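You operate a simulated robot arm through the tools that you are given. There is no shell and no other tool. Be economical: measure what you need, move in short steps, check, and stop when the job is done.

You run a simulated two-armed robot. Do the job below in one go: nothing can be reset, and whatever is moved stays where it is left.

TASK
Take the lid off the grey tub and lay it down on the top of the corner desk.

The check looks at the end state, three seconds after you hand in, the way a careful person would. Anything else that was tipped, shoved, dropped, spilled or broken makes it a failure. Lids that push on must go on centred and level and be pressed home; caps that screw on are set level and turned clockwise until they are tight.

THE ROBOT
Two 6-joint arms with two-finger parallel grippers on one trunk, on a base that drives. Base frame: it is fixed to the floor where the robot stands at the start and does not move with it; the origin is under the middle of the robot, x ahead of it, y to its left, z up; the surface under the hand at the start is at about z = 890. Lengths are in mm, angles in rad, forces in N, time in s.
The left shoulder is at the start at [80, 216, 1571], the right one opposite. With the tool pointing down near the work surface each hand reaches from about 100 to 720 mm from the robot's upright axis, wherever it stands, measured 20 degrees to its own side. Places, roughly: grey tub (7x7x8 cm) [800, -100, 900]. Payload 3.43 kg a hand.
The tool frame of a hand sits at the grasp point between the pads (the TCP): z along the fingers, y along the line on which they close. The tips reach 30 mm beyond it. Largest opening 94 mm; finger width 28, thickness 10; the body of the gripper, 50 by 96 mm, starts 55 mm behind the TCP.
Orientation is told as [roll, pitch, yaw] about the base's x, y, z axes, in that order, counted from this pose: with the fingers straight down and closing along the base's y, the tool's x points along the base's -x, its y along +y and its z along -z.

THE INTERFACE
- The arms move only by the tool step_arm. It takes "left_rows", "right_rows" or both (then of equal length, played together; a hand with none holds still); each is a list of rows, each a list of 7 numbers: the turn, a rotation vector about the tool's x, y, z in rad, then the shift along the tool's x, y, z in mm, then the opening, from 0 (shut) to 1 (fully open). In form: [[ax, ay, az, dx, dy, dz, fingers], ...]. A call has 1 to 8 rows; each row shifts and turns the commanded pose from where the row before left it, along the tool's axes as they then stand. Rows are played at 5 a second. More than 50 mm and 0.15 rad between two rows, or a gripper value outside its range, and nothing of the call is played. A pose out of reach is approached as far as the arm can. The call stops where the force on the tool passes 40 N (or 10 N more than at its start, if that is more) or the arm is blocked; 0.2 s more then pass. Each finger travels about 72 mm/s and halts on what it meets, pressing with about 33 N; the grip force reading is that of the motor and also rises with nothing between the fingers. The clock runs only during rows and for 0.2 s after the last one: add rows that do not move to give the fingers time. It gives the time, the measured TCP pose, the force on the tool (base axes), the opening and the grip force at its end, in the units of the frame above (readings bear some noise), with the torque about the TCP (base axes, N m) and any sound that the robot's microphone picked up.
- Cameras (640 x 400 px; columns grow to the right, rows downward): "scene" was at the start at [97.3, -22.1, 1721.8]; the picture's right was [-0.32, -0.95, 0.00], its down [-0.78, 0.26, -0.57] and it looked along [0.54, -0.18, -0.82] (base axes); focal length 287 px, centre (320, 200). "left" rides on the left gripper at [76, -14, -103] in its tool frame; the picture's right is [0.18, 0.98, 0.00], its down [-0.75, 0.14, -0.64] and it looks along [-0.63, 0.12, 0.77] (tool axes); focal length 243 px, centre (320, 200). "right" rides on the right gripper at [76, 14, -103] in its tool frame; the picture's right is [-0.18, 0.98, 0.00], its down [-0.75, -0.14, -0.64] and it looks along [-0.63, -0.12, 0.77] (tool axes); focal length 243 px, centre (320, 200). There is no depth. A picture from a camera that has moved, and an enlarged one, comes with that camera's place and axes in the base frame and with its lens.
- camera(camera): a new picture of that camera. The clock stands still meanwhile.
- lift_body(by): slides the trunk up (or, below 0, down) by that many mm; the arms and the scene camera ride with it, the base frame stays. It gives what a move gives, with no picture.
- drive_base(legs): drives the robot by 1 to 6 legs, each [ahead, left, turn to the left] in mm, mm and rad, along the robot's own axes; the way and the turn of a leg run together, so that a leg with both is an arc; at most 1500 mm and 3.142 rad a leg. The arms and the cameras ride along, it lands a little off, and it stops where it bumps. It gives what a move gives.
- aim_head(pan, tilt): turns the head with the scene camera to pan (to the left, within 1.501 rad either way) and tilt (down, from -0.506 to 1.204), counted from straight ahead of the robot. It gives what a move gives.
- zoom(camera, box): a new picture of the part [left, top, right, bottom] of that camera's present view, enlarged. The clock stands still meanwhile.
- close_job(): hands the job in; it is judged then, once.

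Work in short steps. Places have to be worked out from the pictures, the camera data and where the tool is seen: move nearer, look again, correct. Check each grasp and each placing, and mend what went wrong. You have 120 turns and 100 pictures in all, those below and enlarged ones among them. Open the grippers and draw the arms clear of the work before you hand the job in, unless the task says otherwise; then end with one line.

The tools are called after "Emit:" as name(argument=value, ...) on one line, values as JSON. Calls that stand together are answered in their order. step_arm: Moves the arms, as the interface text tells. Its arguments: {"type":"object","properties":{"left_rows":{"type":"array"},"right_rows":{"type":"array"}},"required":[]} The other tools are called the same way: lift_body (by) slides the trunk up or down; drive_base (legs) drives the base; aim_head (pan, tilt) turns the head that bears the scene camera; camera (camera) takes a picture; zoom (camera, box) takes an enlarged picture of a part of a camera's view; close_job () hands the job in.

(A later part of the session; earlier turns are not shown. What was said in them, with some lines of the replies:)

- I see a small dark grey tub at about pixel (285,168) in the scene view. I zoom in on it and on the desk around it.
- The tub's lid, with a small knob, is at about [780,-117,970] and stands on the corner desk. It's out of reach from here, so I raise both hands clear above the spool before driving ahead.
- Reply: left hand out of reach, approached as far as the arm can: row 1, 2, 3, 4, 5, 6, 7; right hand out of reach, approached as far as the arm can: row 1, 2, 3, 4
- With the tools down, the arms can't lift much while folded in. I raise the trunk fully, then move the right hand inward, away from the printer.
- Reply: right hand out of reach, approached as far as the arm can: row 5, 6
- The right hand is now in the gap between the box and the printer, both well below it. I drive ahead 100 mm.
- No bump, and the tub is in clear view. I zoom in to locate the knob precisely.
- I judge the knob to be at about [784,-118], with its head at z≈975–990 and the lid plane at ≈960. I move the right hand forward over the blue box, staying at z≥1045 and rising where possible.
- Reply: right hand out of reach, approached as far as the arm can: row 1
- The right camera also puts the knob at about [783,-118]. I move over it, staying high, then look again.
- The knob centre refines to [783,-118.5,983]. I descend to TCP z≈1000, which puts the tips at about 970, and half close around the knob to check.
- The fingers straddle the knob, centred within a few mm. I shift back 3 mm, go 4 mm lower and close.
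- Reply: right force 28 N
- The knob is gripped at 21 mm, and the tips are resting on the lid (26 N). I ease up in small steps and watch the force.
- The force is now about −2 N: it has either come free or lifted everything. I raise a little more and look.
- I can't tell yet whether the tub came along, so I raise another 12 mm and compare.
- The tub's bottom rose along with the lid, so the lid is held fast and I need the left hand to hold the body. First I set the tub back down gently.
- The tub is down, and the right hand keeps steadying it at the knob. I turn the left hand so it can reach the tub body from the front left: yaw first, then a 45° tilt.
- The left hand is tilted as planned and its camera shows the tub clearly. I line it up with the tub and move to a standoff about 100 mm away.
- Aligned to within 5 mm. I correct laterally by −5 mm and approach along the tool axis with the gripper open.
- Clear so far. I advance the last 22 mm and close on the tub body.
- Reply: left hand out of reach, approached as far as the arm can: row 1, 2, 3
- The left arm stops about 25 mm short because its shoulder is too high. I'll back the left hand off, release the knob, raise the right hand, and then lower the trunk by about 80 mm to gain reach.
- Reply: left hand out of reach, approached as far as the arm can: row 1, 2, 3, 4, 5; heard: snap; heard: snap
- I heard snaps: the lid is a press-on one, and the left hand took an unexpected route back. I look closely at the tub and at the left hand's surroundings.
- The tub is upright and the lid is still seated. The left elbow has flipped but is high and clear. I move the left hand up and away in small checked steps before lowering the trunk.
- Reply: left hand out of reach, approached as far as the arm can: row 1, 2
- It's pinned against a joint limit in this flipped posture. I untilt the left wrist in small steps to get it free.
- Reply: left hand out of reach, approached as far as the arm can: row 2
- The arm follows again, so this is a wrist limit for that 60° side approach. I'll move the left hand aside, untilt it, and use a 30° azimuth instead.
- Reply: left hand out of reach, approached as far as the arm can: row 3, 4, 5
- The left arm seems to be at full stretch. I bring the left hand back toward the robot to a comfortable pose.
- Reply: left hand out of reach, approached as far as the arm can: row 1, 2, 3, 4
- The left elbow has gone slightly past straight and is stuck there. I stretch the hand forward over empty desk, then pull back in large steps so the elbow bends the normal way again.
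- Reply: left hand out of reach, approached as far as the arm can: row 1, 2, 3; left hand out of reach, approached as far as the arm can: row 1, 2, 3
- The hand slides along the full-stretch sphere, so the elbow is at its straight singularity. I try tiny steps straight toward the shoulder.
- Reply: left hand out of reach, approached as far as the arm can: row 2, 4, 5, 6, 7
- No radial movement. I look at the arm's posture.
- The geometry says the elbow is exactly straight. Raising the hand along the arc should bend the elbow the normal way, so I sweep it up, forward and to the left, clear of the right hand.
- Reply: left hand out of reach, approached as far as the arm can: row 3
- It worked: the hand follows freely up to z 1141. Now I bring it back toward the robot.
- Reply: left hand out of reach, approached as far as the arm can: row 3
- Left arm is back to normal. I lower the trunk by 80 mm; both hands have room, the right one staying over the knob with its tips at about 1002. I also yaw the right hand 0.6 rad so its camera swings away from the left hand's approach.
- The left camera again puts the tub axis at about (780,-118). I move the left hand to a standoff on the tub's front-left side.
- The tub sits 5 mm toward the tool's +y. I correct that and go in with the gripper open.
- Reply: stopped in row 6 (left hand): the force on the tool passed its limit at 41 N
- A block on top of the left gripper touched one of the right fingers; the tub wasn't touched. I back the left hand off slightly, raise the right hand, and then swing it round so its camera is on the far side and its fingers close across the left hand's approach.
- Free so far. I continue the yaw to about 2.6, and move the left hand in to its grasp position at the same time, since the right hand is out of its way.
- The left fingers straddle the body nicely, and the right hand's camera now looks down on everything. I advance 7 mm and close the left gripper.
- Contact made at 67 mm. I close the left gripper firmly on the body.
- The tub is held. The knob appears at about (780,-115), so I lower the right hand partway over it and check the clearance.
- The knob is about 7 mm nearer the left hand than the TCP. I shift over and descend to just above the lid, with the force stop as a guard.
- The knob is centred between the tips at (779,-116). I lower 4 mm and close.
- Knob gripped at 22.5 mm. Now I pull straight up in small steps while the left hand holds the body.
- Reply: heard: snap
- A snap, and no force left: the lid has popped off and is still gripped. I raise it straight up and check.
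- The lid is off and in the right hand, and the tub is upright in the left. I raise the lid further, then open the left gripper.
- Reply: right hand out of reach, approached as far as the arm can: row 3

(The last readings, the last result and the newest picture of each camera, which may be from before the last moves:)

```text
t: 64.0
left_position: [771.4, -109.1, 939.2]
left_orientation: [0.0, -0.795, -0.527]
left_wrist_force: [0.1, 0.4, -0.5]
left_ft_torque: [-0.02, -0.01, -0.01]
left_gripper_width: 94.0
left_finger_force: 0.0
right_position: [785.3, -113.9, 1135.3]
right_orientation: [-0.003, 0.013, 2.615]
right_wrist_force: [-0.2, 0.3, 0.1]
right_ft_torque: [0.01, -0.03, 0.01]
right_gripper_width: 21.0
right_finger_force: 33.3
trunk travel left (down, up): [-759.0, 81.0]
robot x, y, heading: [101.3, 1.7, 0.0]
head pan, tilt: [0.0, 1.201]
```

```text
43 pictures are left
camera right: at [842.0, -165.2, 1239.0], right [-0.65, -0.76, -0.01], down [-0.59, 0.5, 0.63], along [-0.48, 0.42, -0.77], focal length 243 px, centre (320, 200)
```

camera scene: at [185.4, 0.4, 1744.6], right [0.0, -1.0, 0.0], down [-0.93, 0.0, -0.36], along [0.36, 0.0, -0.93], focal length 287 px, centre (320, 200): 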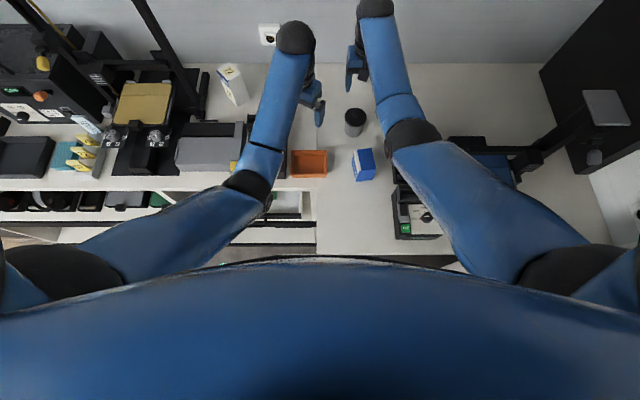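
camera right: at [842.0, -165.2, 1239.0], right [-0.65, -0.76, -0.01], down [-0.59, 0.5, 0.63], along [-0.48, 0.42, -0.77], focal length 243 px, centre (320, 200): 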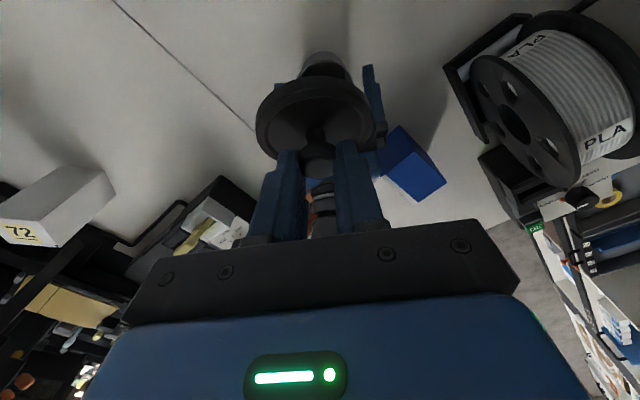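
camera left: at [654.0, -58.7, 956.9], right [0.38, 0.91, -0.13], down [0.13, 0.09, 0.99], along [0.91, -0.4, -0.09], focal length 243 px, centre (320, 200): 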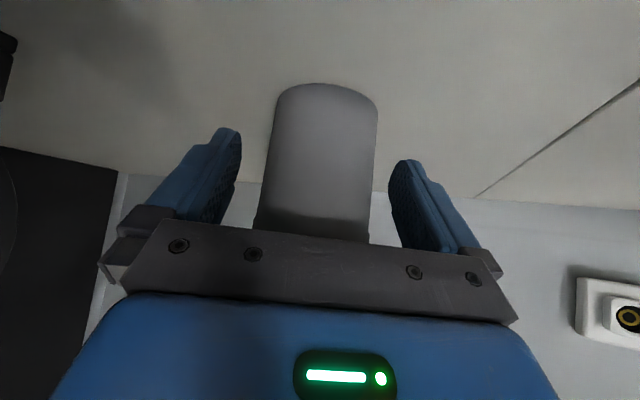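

The tub is released and undisturbed. I retract the left hand along its axis, then swing it away to the left.

Emit:
step_arm(left_rows=[[0, 0, 0, 0, 0, -15, 1], [0, 0, 0, 0, 0, -25, 1], [0, 0, 0, 0, 0, -35, 1], [0, 0, 0, 0, 0, -35, 1], [0, 0, 0, 0, 0, 0, 1]])

Emit:
step_arm(left_rows=[[0, 0, 0, 0, 40, 0, 1], [0, 0, 0, 0, 40, 0, 1], [0, 0, 0, 0, 40, 0, 1], [0, 0, 0, 10, 0, -35, 1], [0, 0, 0, 10, 20, -20, 1], [0, 0, 0, 0, 0, 0, 1]])

Emit:
camera(camera="scene")

Emit:
camera(camera="right")

```text
t: 65.2
left_position: [700.3, -71.5, 1016.5]
left_orientation: [0.001, -0.795, -0.529]
left_wrist_force: [-0.7, -0.7, -0.3]
left_ft_torque: [-0.01, -0.01, -0.03]
left_gripper_width: 94.1
left_finger_force: 0.1
right_position: [784.8, -114.5, 1135.8]
right_orientation: [-0.004, 0.015, 2.615]
right_wrist_force: [-0.1, -0.4, 0.0]
right_ft_torque: [0.04, 0.01, 0.02]
right_gripper_width: 21.3
right_finger_force: 33.2
trunk travel left (down, up): [-759.0, 81.0]
robot x, y, heading: [97.5, 2.2, -0.001]
head pan, tilt: [0.0, 1.201]
```

```text
t: 66.6
left_position: [729.8, 77.0, 1042.1]
left_orientation: [0.0, -0.792, -0.527]
left_wrist_force: [-0.5, -0.4, -0.1]
left_ft_torque: [0.01, 0.0, 0.01]
left_gripper_width: 93.6
left_finger_force: 0.1
right_position: [787.0, -115.0, 1136.2]
right_orientation: [-0.003, 0.012, 2.616]
right_wrist_force: [0.2, -0.4, -0.7]
right_ft_torque: [0.0, -0.03, 0.0]
right_gripper_width: 20.9
right_finger_force: 32.6
trunk travel left (down, up): [-759.0, 81.0]
robot x, y, heading: [98.5, -0.3, -0.004]
head pan, tilt: [0.0, 1.201]
```

```text
42 pictures are left
camera scene: at [185.9, 0.7, 1664.6], right [0.0, -1.0, 0.0], down [-0.93, 0.0, -0.36], along [0.36, 0.0, -0.93], focal length 287 px, centre (320, 200)
```

scene: 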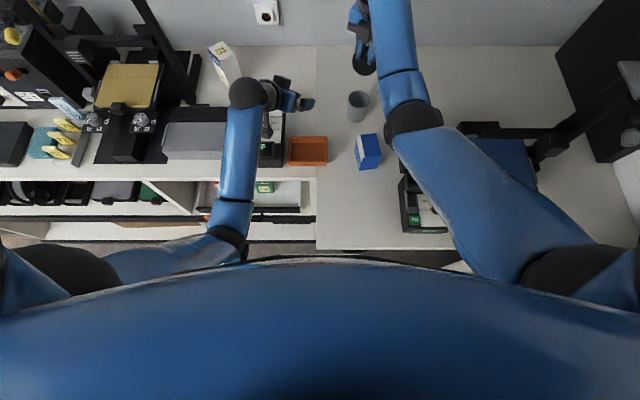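

```text
41 pictures are left
camera right: at [843.1, -165.1, 1238.4], right [-0.65, -0.76, -0.01], down [-0.59, 0.5, 0.63], along [-0.48, 0.42, -0.77], focal length 243 px, centre (320, 200)
```

right: 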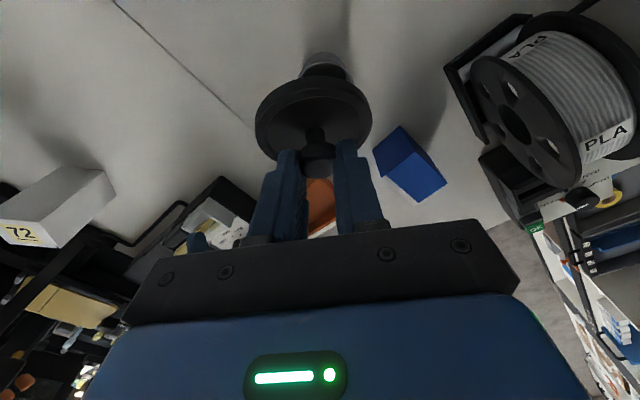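

The tub is open and upright. The clear front area of the corner desk, around (510,-100), is a roomy spot for the lid. I raise the trunk again for height and turn the right hand back to yaw 0.

Emit:
lift_body(by=80)

Emit:
step_arm(right_rows=[[0, 0, 0.145, 0, 0, 0, 0], [0, 0, 0.145, 0, 0, 0, 0], [0, 0, 0.145, 0, 0, 0, 0], [0, 0, 0.145, 0, 0, 0, 0], [0, 0, 0.145, 0, 0, 0, 0], [0, 0, 0.145, 0, 0, 0, 0], [0, 0, 0.145, 0, 0, 0, 0], [0, 0, 0.145, 0, 0, 0, 0]])

Emit:
step_arm(right_rows=[[0, 0, 0.145, 0, 0, 0, 0], [0, 0, 0.145, 0, 0, 0, 0], [0, 0, 0.145, 0, 0, 0, 0], [0, 0, 0.145, 0, 0, 0, 0], [0, 0, 0.145, 0, 0, 0, 0], [0, 0, 0.145, 0, 0, 0, 0], [0, 0, 0.145, 0, 0, 0, 0], [0, 0, 0.145, 0, 0, 0, 0]])

Emit:
step_arm(right_rows=[[0, 0, 0.14, 0, 0, 0, 0], [0, 0, 0.14, 0, 0, 0, 0], [0, 0, 0, 40, 0, 0, 0], [0, 0, 0, 40, 0, 0, 0], [0, 0, 0, 0, 0, 0, 0]])

Emit:
camera(camera="scene")

```text
t: 67.8
left_position: [729.8, 75.4, 1121.9]
left_orientation: [0.0, -0.795, -0.528]
left_wrist_force: [-0.2, -0.5, 1.4]
left_ft_torque: [0.02, 0.01, 0.01]
left_gripper_width: 93.9
left_finger_force: 0.1
right_position: [786.7, -113.5, 1214.8]
right_orientation: [-0.004, 0.015, 2.614]
right_wrist_force: [0.5, -0.4, -0.8]
right_ft_torque: [-0.02, -0.02, -0.01]
right_gripper_width: 21.3
right_finger_force: 33.0
trunk travel left (down, up): [-839.0, 1.0]
robot x, y, heading: [97.0, -2.1, 0.002]
head pan, tilt: [0.0, 1.201]
```

```text
t: 69.6
left_position: [728.1, 76.4, 1122.6]
left_orientation: [-0.001, -0.794, -0.526]
left_wrist_force: [-0.1, 0.0, 0.0]
left_ft_torque: [0.0, 0.03, 0.0]
left_gripper_width: 94.3
left_finger_force: 0.1
right_position: [785.7, -114.6, 1215.5]
right_orientation: [-0.014, 0.001, 1.452]
right_wrist_force: [-0.2, -0.1, -0.4]
right_ft_torque: [0.0, 0.03, 0.0]
right_gripper_width: 21.4
right_finger_force: 32.7
trunk travel left (down, up): [-839.0, 1.0]
robot x, y, heading: [96.9, 1.1, 0.001]
head pan, tilt: [0.0, 1.201]
```

```text
t: 71.4
left_position: [727.7, 75.6, 1122.9]
left_orientation: [-0.001, -0.795, -0.527]
left_wrist_force: [0.6, 0.4, 0.3]
left_ft_torque: [0.01, -0.01, -0.02]
left_gripper_width: 93.9
left_finger_force: 0.1
right_position: [785.5, -114.5, 1216.0]
right_orientation: [-0.006, -0.01, 0.29]
right_wrist_force: [-0.4, 0.1, -0.6]
right_ft_torque: [-0.02, 0.02, 0.01]
right_gripper_width: 22.0
right_finger_force: 33.0
trunk travel left (down, up): [-839.0, 1.0]
robot x, y, heading: [96.3, -1.1, 0.001]
head pan, tilt: [0.0, 1.201]
```

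```text
t: 72.6
left_position: [727.8, 75.9, 1122.5]
left_orientation: [0.001, -0.795, -0.529]
left_wrist_force: [0.9, -0.4, 0.3]
left_ft_torque: [0.03, 0.02, -0.01]
left_gripper_width: 94.1
left_finger_force: 0.1
right_position: [754.5, -107.8, 1175.0]
right_orientation: [-0.005, -0.014, 0.014]
right_wrist_force: [-0.6, 0.1, -0.3]
right_ft_torque: [0.01, -0.02, 0.01]
right_gripper_width: 21.6
right_finger_force: 33.0
right hand out of reach, approached as far as the arm can: row 3, 4
trunk travel left (down, up): [-839.0, 1.0]
robot x, y, heading: [98.0, -1.6, -0.0]
head pan, tilt: [0.0, 1.201]
```

```text
40 pictures are left
camera scene: at [184.4, 0.8, 1744.7], right [0.0, -1.0, 0.0], down [-0.93, 0.0, -0.36], along [0.36, 0.0, -0.93], focal length 287 px, centre (320, 200)
```

scene: 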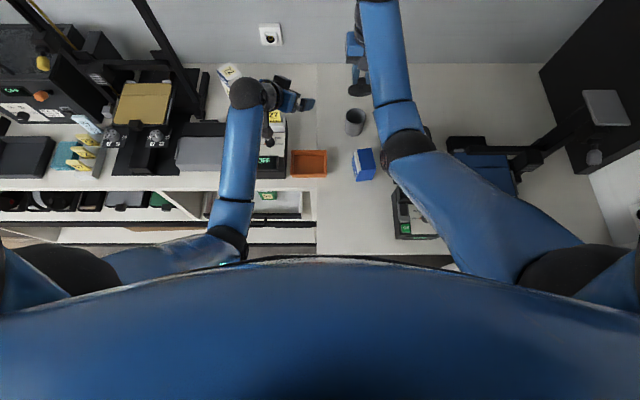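

The lid clears everything at z 1175. I bring it back over the blue box (TCP ≥1100 there) toward the open front area, descending gradually.

Emit:
step_arm(right_rows=[[0, 0, 0, 35, 1, 20, 0], [0, 0, 0, 40, 1, 22, 0], [0, 0, 0, 40, 1, 22, 0], [0, 0, 0, 40, 1, 22, 0], [0, 0, 0, 40, 1, 22, 0], [0, 0, 0, 40, 1, 20, 0], [0, 0, 0, 0, 0, 0, 0]])

Emit:
camera(camera="scene")

Emit:
camera(camera="right")

```text
t: 74.2
left_position: [729.7, 75.6, 1123.3]
left_orientation: [0.001, -0.794, -0.526]
left_wrist_force: [0.5, 0.2, -0.2]
left_ft_torque: [0.01, 0.01, 0.0]
left_gripper_width: 94.2
left_finger_force: 0.0
right_position: [531.2, -104.8, 1027.2]
right_orientation: [-0.004, -0.013, 0.016]
right_wrist_force: [0.5, -0.5, -0.2]
right_ft_torque: [0.02, 0.03, 0.03]
right_gripper_width: 21.5
right_finger_force: 33.0
right hand out of reach, approached as far as the arm can: row 1, 2, 3
trunk travel left (down, up): [-839.0, 1.0]
robot x, y, heading: [97.2, -2.9, 0.002]
head pan, tilt: [0.0, 1.201]
```

```text
39 pictures are left
camera scene: at [184.6, 0.7, 1744.7], right [0.0, -1.0, 0.0], down [-0.93, 0.0, -0.36], along [0.36, 0.0, -0.93], focal length 287 px, centre (320, 200)
```

scene: 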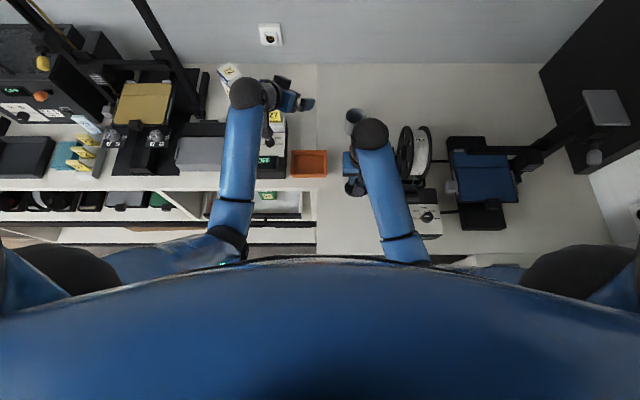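

```text
38 pictures are left
camera right: at [453.0, -90.7, 1127.0], right [0.17, 0.99, 0.0], down [0.75, -0.13, 0.65], along [0.64, -0.11, -0.76], focal length 243 px, centre (320, 200)
```

right: 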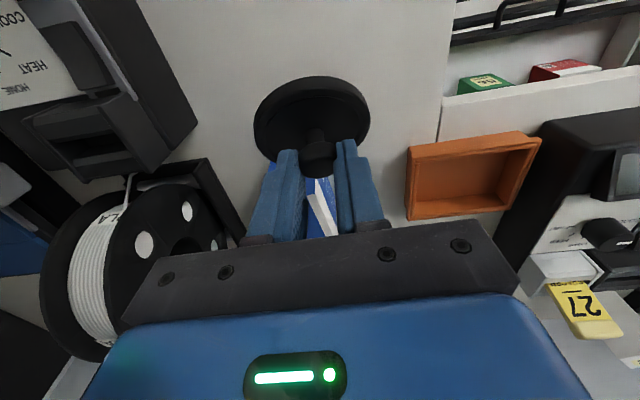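

The lid is over the free front area. I shift to about (505,-92) and go down to TCP z≈950.

Emit:
step_arm(right_rows=[[0, 0, 0, 15, 7, 10, 0], [0, 0.013, 0, 11, 6, 15, 0], [0, 0, 0, 0, 0, 20, 0], [0, 0, 0, 0, 0, 20, 0], [0, 0, 0, 0, 0, 8, 0], [0, 0, 0, 0, 0, 0, 0]])

Emit:
camera(camera="right")

```text
t: 75.6
left_position: [727.7, 76.4, 1122.8]
left_orientation: [0.0, -0.794, -0.526]
left_wrist_force: [0.0, 0.4, 0.1]
left_ft_torque: [-0.06, 0.02, -0.01]
left_gripper_width: 93.9
left_finger_force: 0.0
right_position: [506.0, -88.9, 952.1]
right_orientation: [-0.003, -0.002, 0.013]
right_wrist_force: [-2.2, -1.2, 7.3]
right_ft_torque: [-0.04, -0.02, -0.03]
right_gripper_width: 21.6
right_finger_force: 33.0
trunk travel left (down, up): [-839.0, 1.0]
robot x, y, heading: [95.3, 3.3, 0.001]
head pan, tilt: [0.0, 1.201]
```

```text
37 pictures are left
camera right: at [430.1, -75.7, 1055.0], right [0.17, 0.99, 0.0], down [0.75, -0.13, 0.64], along [0.63, -0.11, -0.77], focal length 243 px, centre (320, 200)
```

right: 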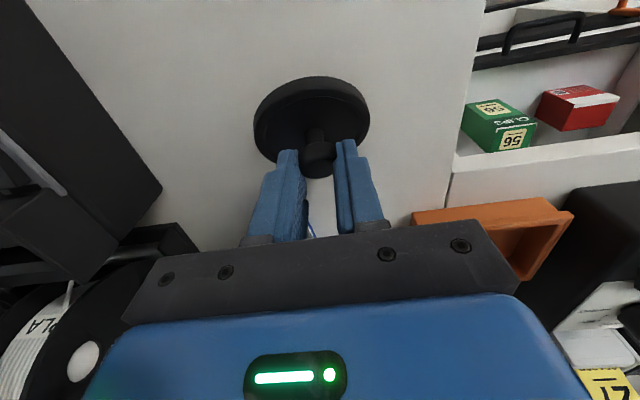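

Force of 7 N: the lid has met the desk at TCP 952. I nudge 1 mm to confirm, then release.

Emit:
step_arm(right_rows=[[0, 0, 0, 0, 0, 1, 0], [0, 0, 0, 0, 0, 0, 0], [0, 0, 0, 0, 0, 0, 0]])

Emit:
zoom(camera="scene", box=[300, 130, 400, 230])

```text
t: 76.4
left_position: [727.5, 76.7, 1123.7]
left_orientation: [0.001, -0.796, -0.529]
left_wrist_force: [0.3, -0.1, 0.3]
left_ft_torque: [0.03, 0.03, -0.02]
left_gripper_width: 94.0
left_finger_force: 0.2
right_position: [506.7, -89.2, 952.1]
right_orientation: [-0.004, -0.004, 0.013]
right_wrist_force: [-1.7, -0.8, 13.4]
right_ft_torque: [-0.01, -0.13, -0.03]
right_gripper_width: 21.4
right_finger_force: 32.6
trunk travel left (down, up): [-839.0, 1.0]
robot x, y, heading: [103.6, -1.6, 0.0]
head pan, tilt: [0.0, 1.201]
```

```text
4.00 times, centred on (350, 180) of scene
camera zoom: at [182.0, 0.7, 1744.9], right [0.0, -1.0, 0.0], down [-0.93, 0.0, -0.36], along [0.36, 0.0, -0.93], focal length 1147 px, centre (200, 280)
```

zoom: 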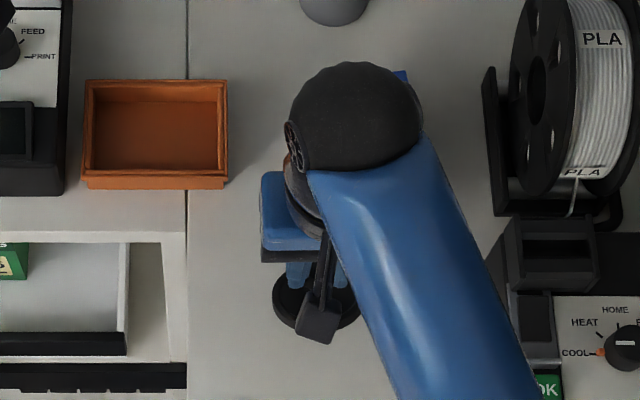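

The lid rests firmly on the desk, with free space around it. I ease the pressure, open the fingers and rise.

Emit:
step_arm(right_rows=[[0, 0, 0, 0, 0, -1.5, 0], [0, 0, 0, 0, 0, 0, 0.15], [0, 0, 0, 0, 0, 0, 0.35], [0, 0, 0, 0, 0, 0, 0.55], [0, 0, 0, 0, 0, 0, 0.6], [0, 0, 0, 0, 0, 0, 0.6]])

Emit:
step_arm(right_rows=[[0, 0, 0, 0, 0, -10, 0.6], [0, 0, 0, 0, 0, -25, 0.6], [0, 0, 0, 0, 0, -30, 0.6], [0, 0, 0, -20, 0, -25, 0.6], [0, 0, 0, 0, 0, 0, 0.6]])

Emit:
camera(camera="right")

Emit:
camera(camera="scene")

```text
t: 77.8
left_position: [728.5, 75.4, 1122.6]
left_orientation: [0.0, -0.795, -0.526]
left_wrist_force: [0.5, -0.2, 0.5]
left_ft_torque: [0.01, 0.01, -0.01]
left_gripper_width: 93.8
left_finger_force: 0.0
right_position: [507.4, -89.6, 953.9]
right_orientation: [-0.003, -0.002, 0.014]
right_wrist_force: [0.2, 0.1, 0.6]
right_ft_torque: [0.0, 0.0, 0.01]
right_gripper_width: 56.6
right_finger_force: 0.0
trunk travel left (down, up): [-839.0, 1.0]
robot x, y, heading: [98.9, -3.4, 0.001]
head pan, tilt: [0.0, 1.201]
```

```text
t: 79.0
left_position: [728.1, 76.1, 1122.6]
left_orientation: [-0.001, -0.796, -0.528]
left_wrist_force: [-0.3, -0.7, 0.1]
left_ft_torque: [0.0, -0.01, -0.03]
left_gripper_width: 94.0
left_finger_force: 0.1
right_position: [528.3, -89.0, 1043.5]
right_orientation: [-0.004, 0.001, 0.013]
right_wrist_force: [-0.4, -0.5, -0.1]
right_ft_torque: [0.04, -0.03, 0.03]
right_gripper_width: 56.3
right_finger_force: 0.1
trunk travel left (down, up): [-839.0, 1.0]
robot x, y, heading: [95.6, 0.8, 0.003]
head pan, tilt: [0.0, 1.201]
```

```text
35 pictures are left
camera right: at [451.7, -75.0, 1145.6], right [0.17, 0.99, 0.0], down [0.76, -0.13, 0.64], along [0.63, -0.11, -0.77], focal length 243 px, centre (320, 200)
```

right: 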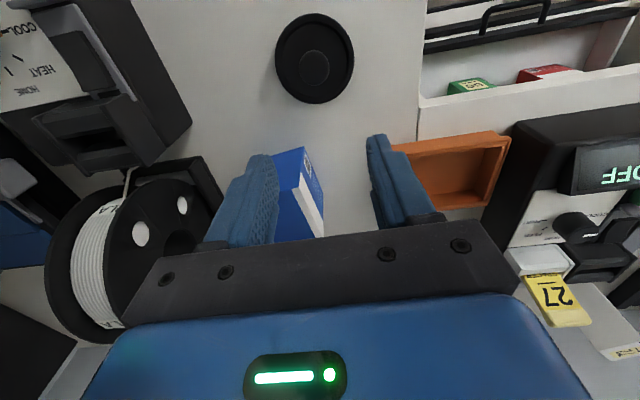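

```text
34 pictures are left
camera scene: at [184.8, 0.7, 1744.7], right [0.0, -1.0, 0.0], down [-0.93, 0.0, -0.36], along [0.36, 0.0, -0.93], focal length 287 px, centre (320, 200)
```

scene: 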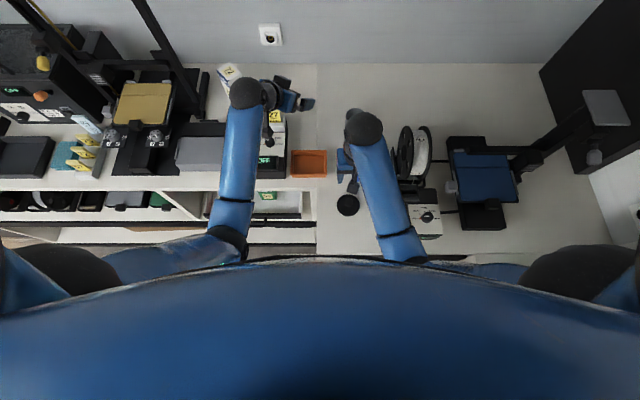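

The lid lies flat on the corner desk. I back the base off 100 mm to draw both arms clear, then check the whole scene.

Emit:
drive_base(legs=[[-120, 0, 0]])

Emit:
zoom(camera="scene", box=[220, 20, 460, 220])

Emit:
zoom(camera="scene", box=[300, 60, 400, 160])

Emit:
camera(camera="left")

```text
t: 80.2
left_position: [615.5, 76.9, 1119.3]
left_orientation: [-0.001, -0.788, -0.523]
left_wrist_force: [0.4, 0.1, -0.9]
left_ft_torque: [0.01, 0.01, -0.02]
left_gripper_width: 93.8
left_finger_force: 0.0
right_position: [413.4, -88.1, 1041.0]
right_orientation: [-0.004, 0.004, 0.014]
right_wrist_force: [0.1, -0.7, -0.5]
right_ft_torque: [0.03, 0.01, -0.02]
right_gripper_width: 56.2
right_finger_force: 0.0
trunk travel left (down, up): [-839.0, 1.0]
robot x, y, heading: [-17.7, -0.1, 0.001]
head pan, tilt: [0.0, 1.201]
```

```text
2.00 times, centred on (340, 120) of scene
camera zoom: at [74.7, 0.7, 1744.1], right [0.0, -1.0, 0.0], down [-0.93, 0.0, -0.36], along [0.36, 0.0, -0.93], focal length 574 px, centre (280, 360)
```

zoom: 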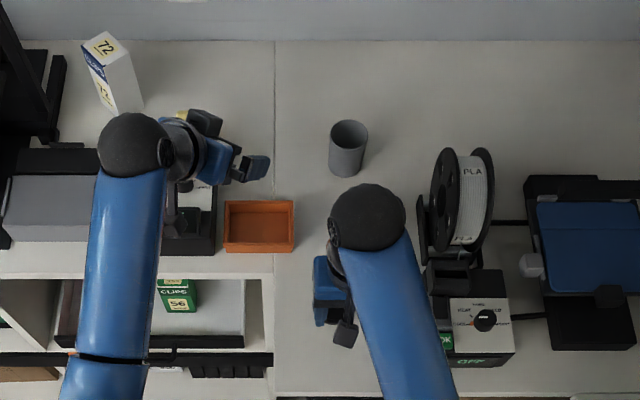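

```text
4.00 times, centred on (350, 110) of scene
camera zoom: at [74.7, 0.7, 1744.1], right [0.0, -1.0, 0.0], down [-0.93, 0.0, -0.36], along [0.36, 0.0, -0.93], focal length 1147 px, centre (200, 560)
```

zoom: 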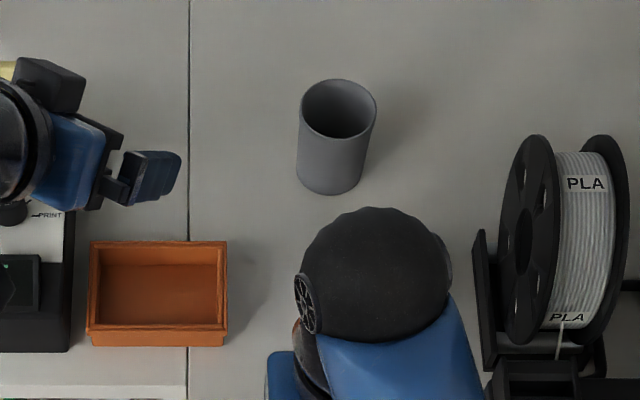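

```text
31 pictures are left
camera left: at [498.8, 127.4, 1137.5], right [0.38, 0.91, -0.13], down [0.14, 0.09, 0.99], along [0.91, -0.39, -0.09], focal length 243 px, centre (320, 200)
```

left: 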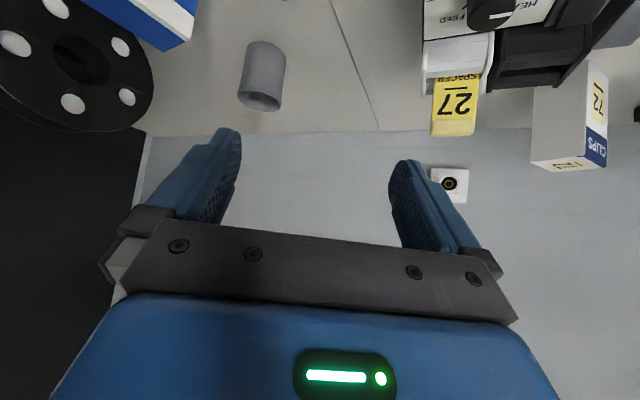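

The tub is open, upright and in place, and its neighbours are undisturbed. One last look at the lid with the right camera.

Emit:
camera(camera="right")

```text
30 pictures are left
camera right: at [338.8, -74.8, 1143.5], right [0.17, 0.99, 0.0], down [0.76, -0.13, 0.64], along [0.63, -0.11, -0.77], focal length 243 px, centre (320, 200)
```

right: 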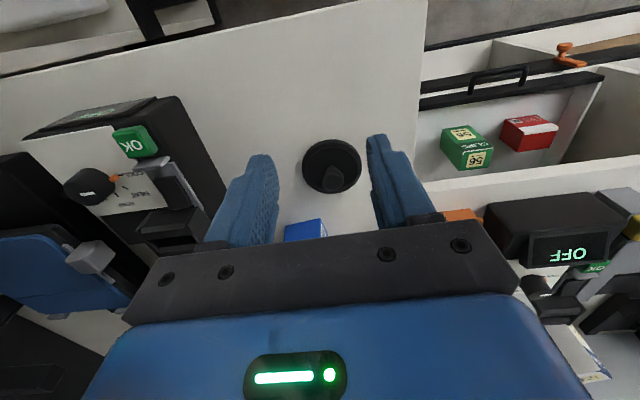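

The lid lies flat on the corner desk, the grippers are open and both arms are clear. I hand in the job.

Emit:
close_job()

```text
The job is handed in.
```

The grey tub's lid is off and lying flat on the corner desk; the tub is standing upright where it was, and nothing else looks disturbed in the final pictures.
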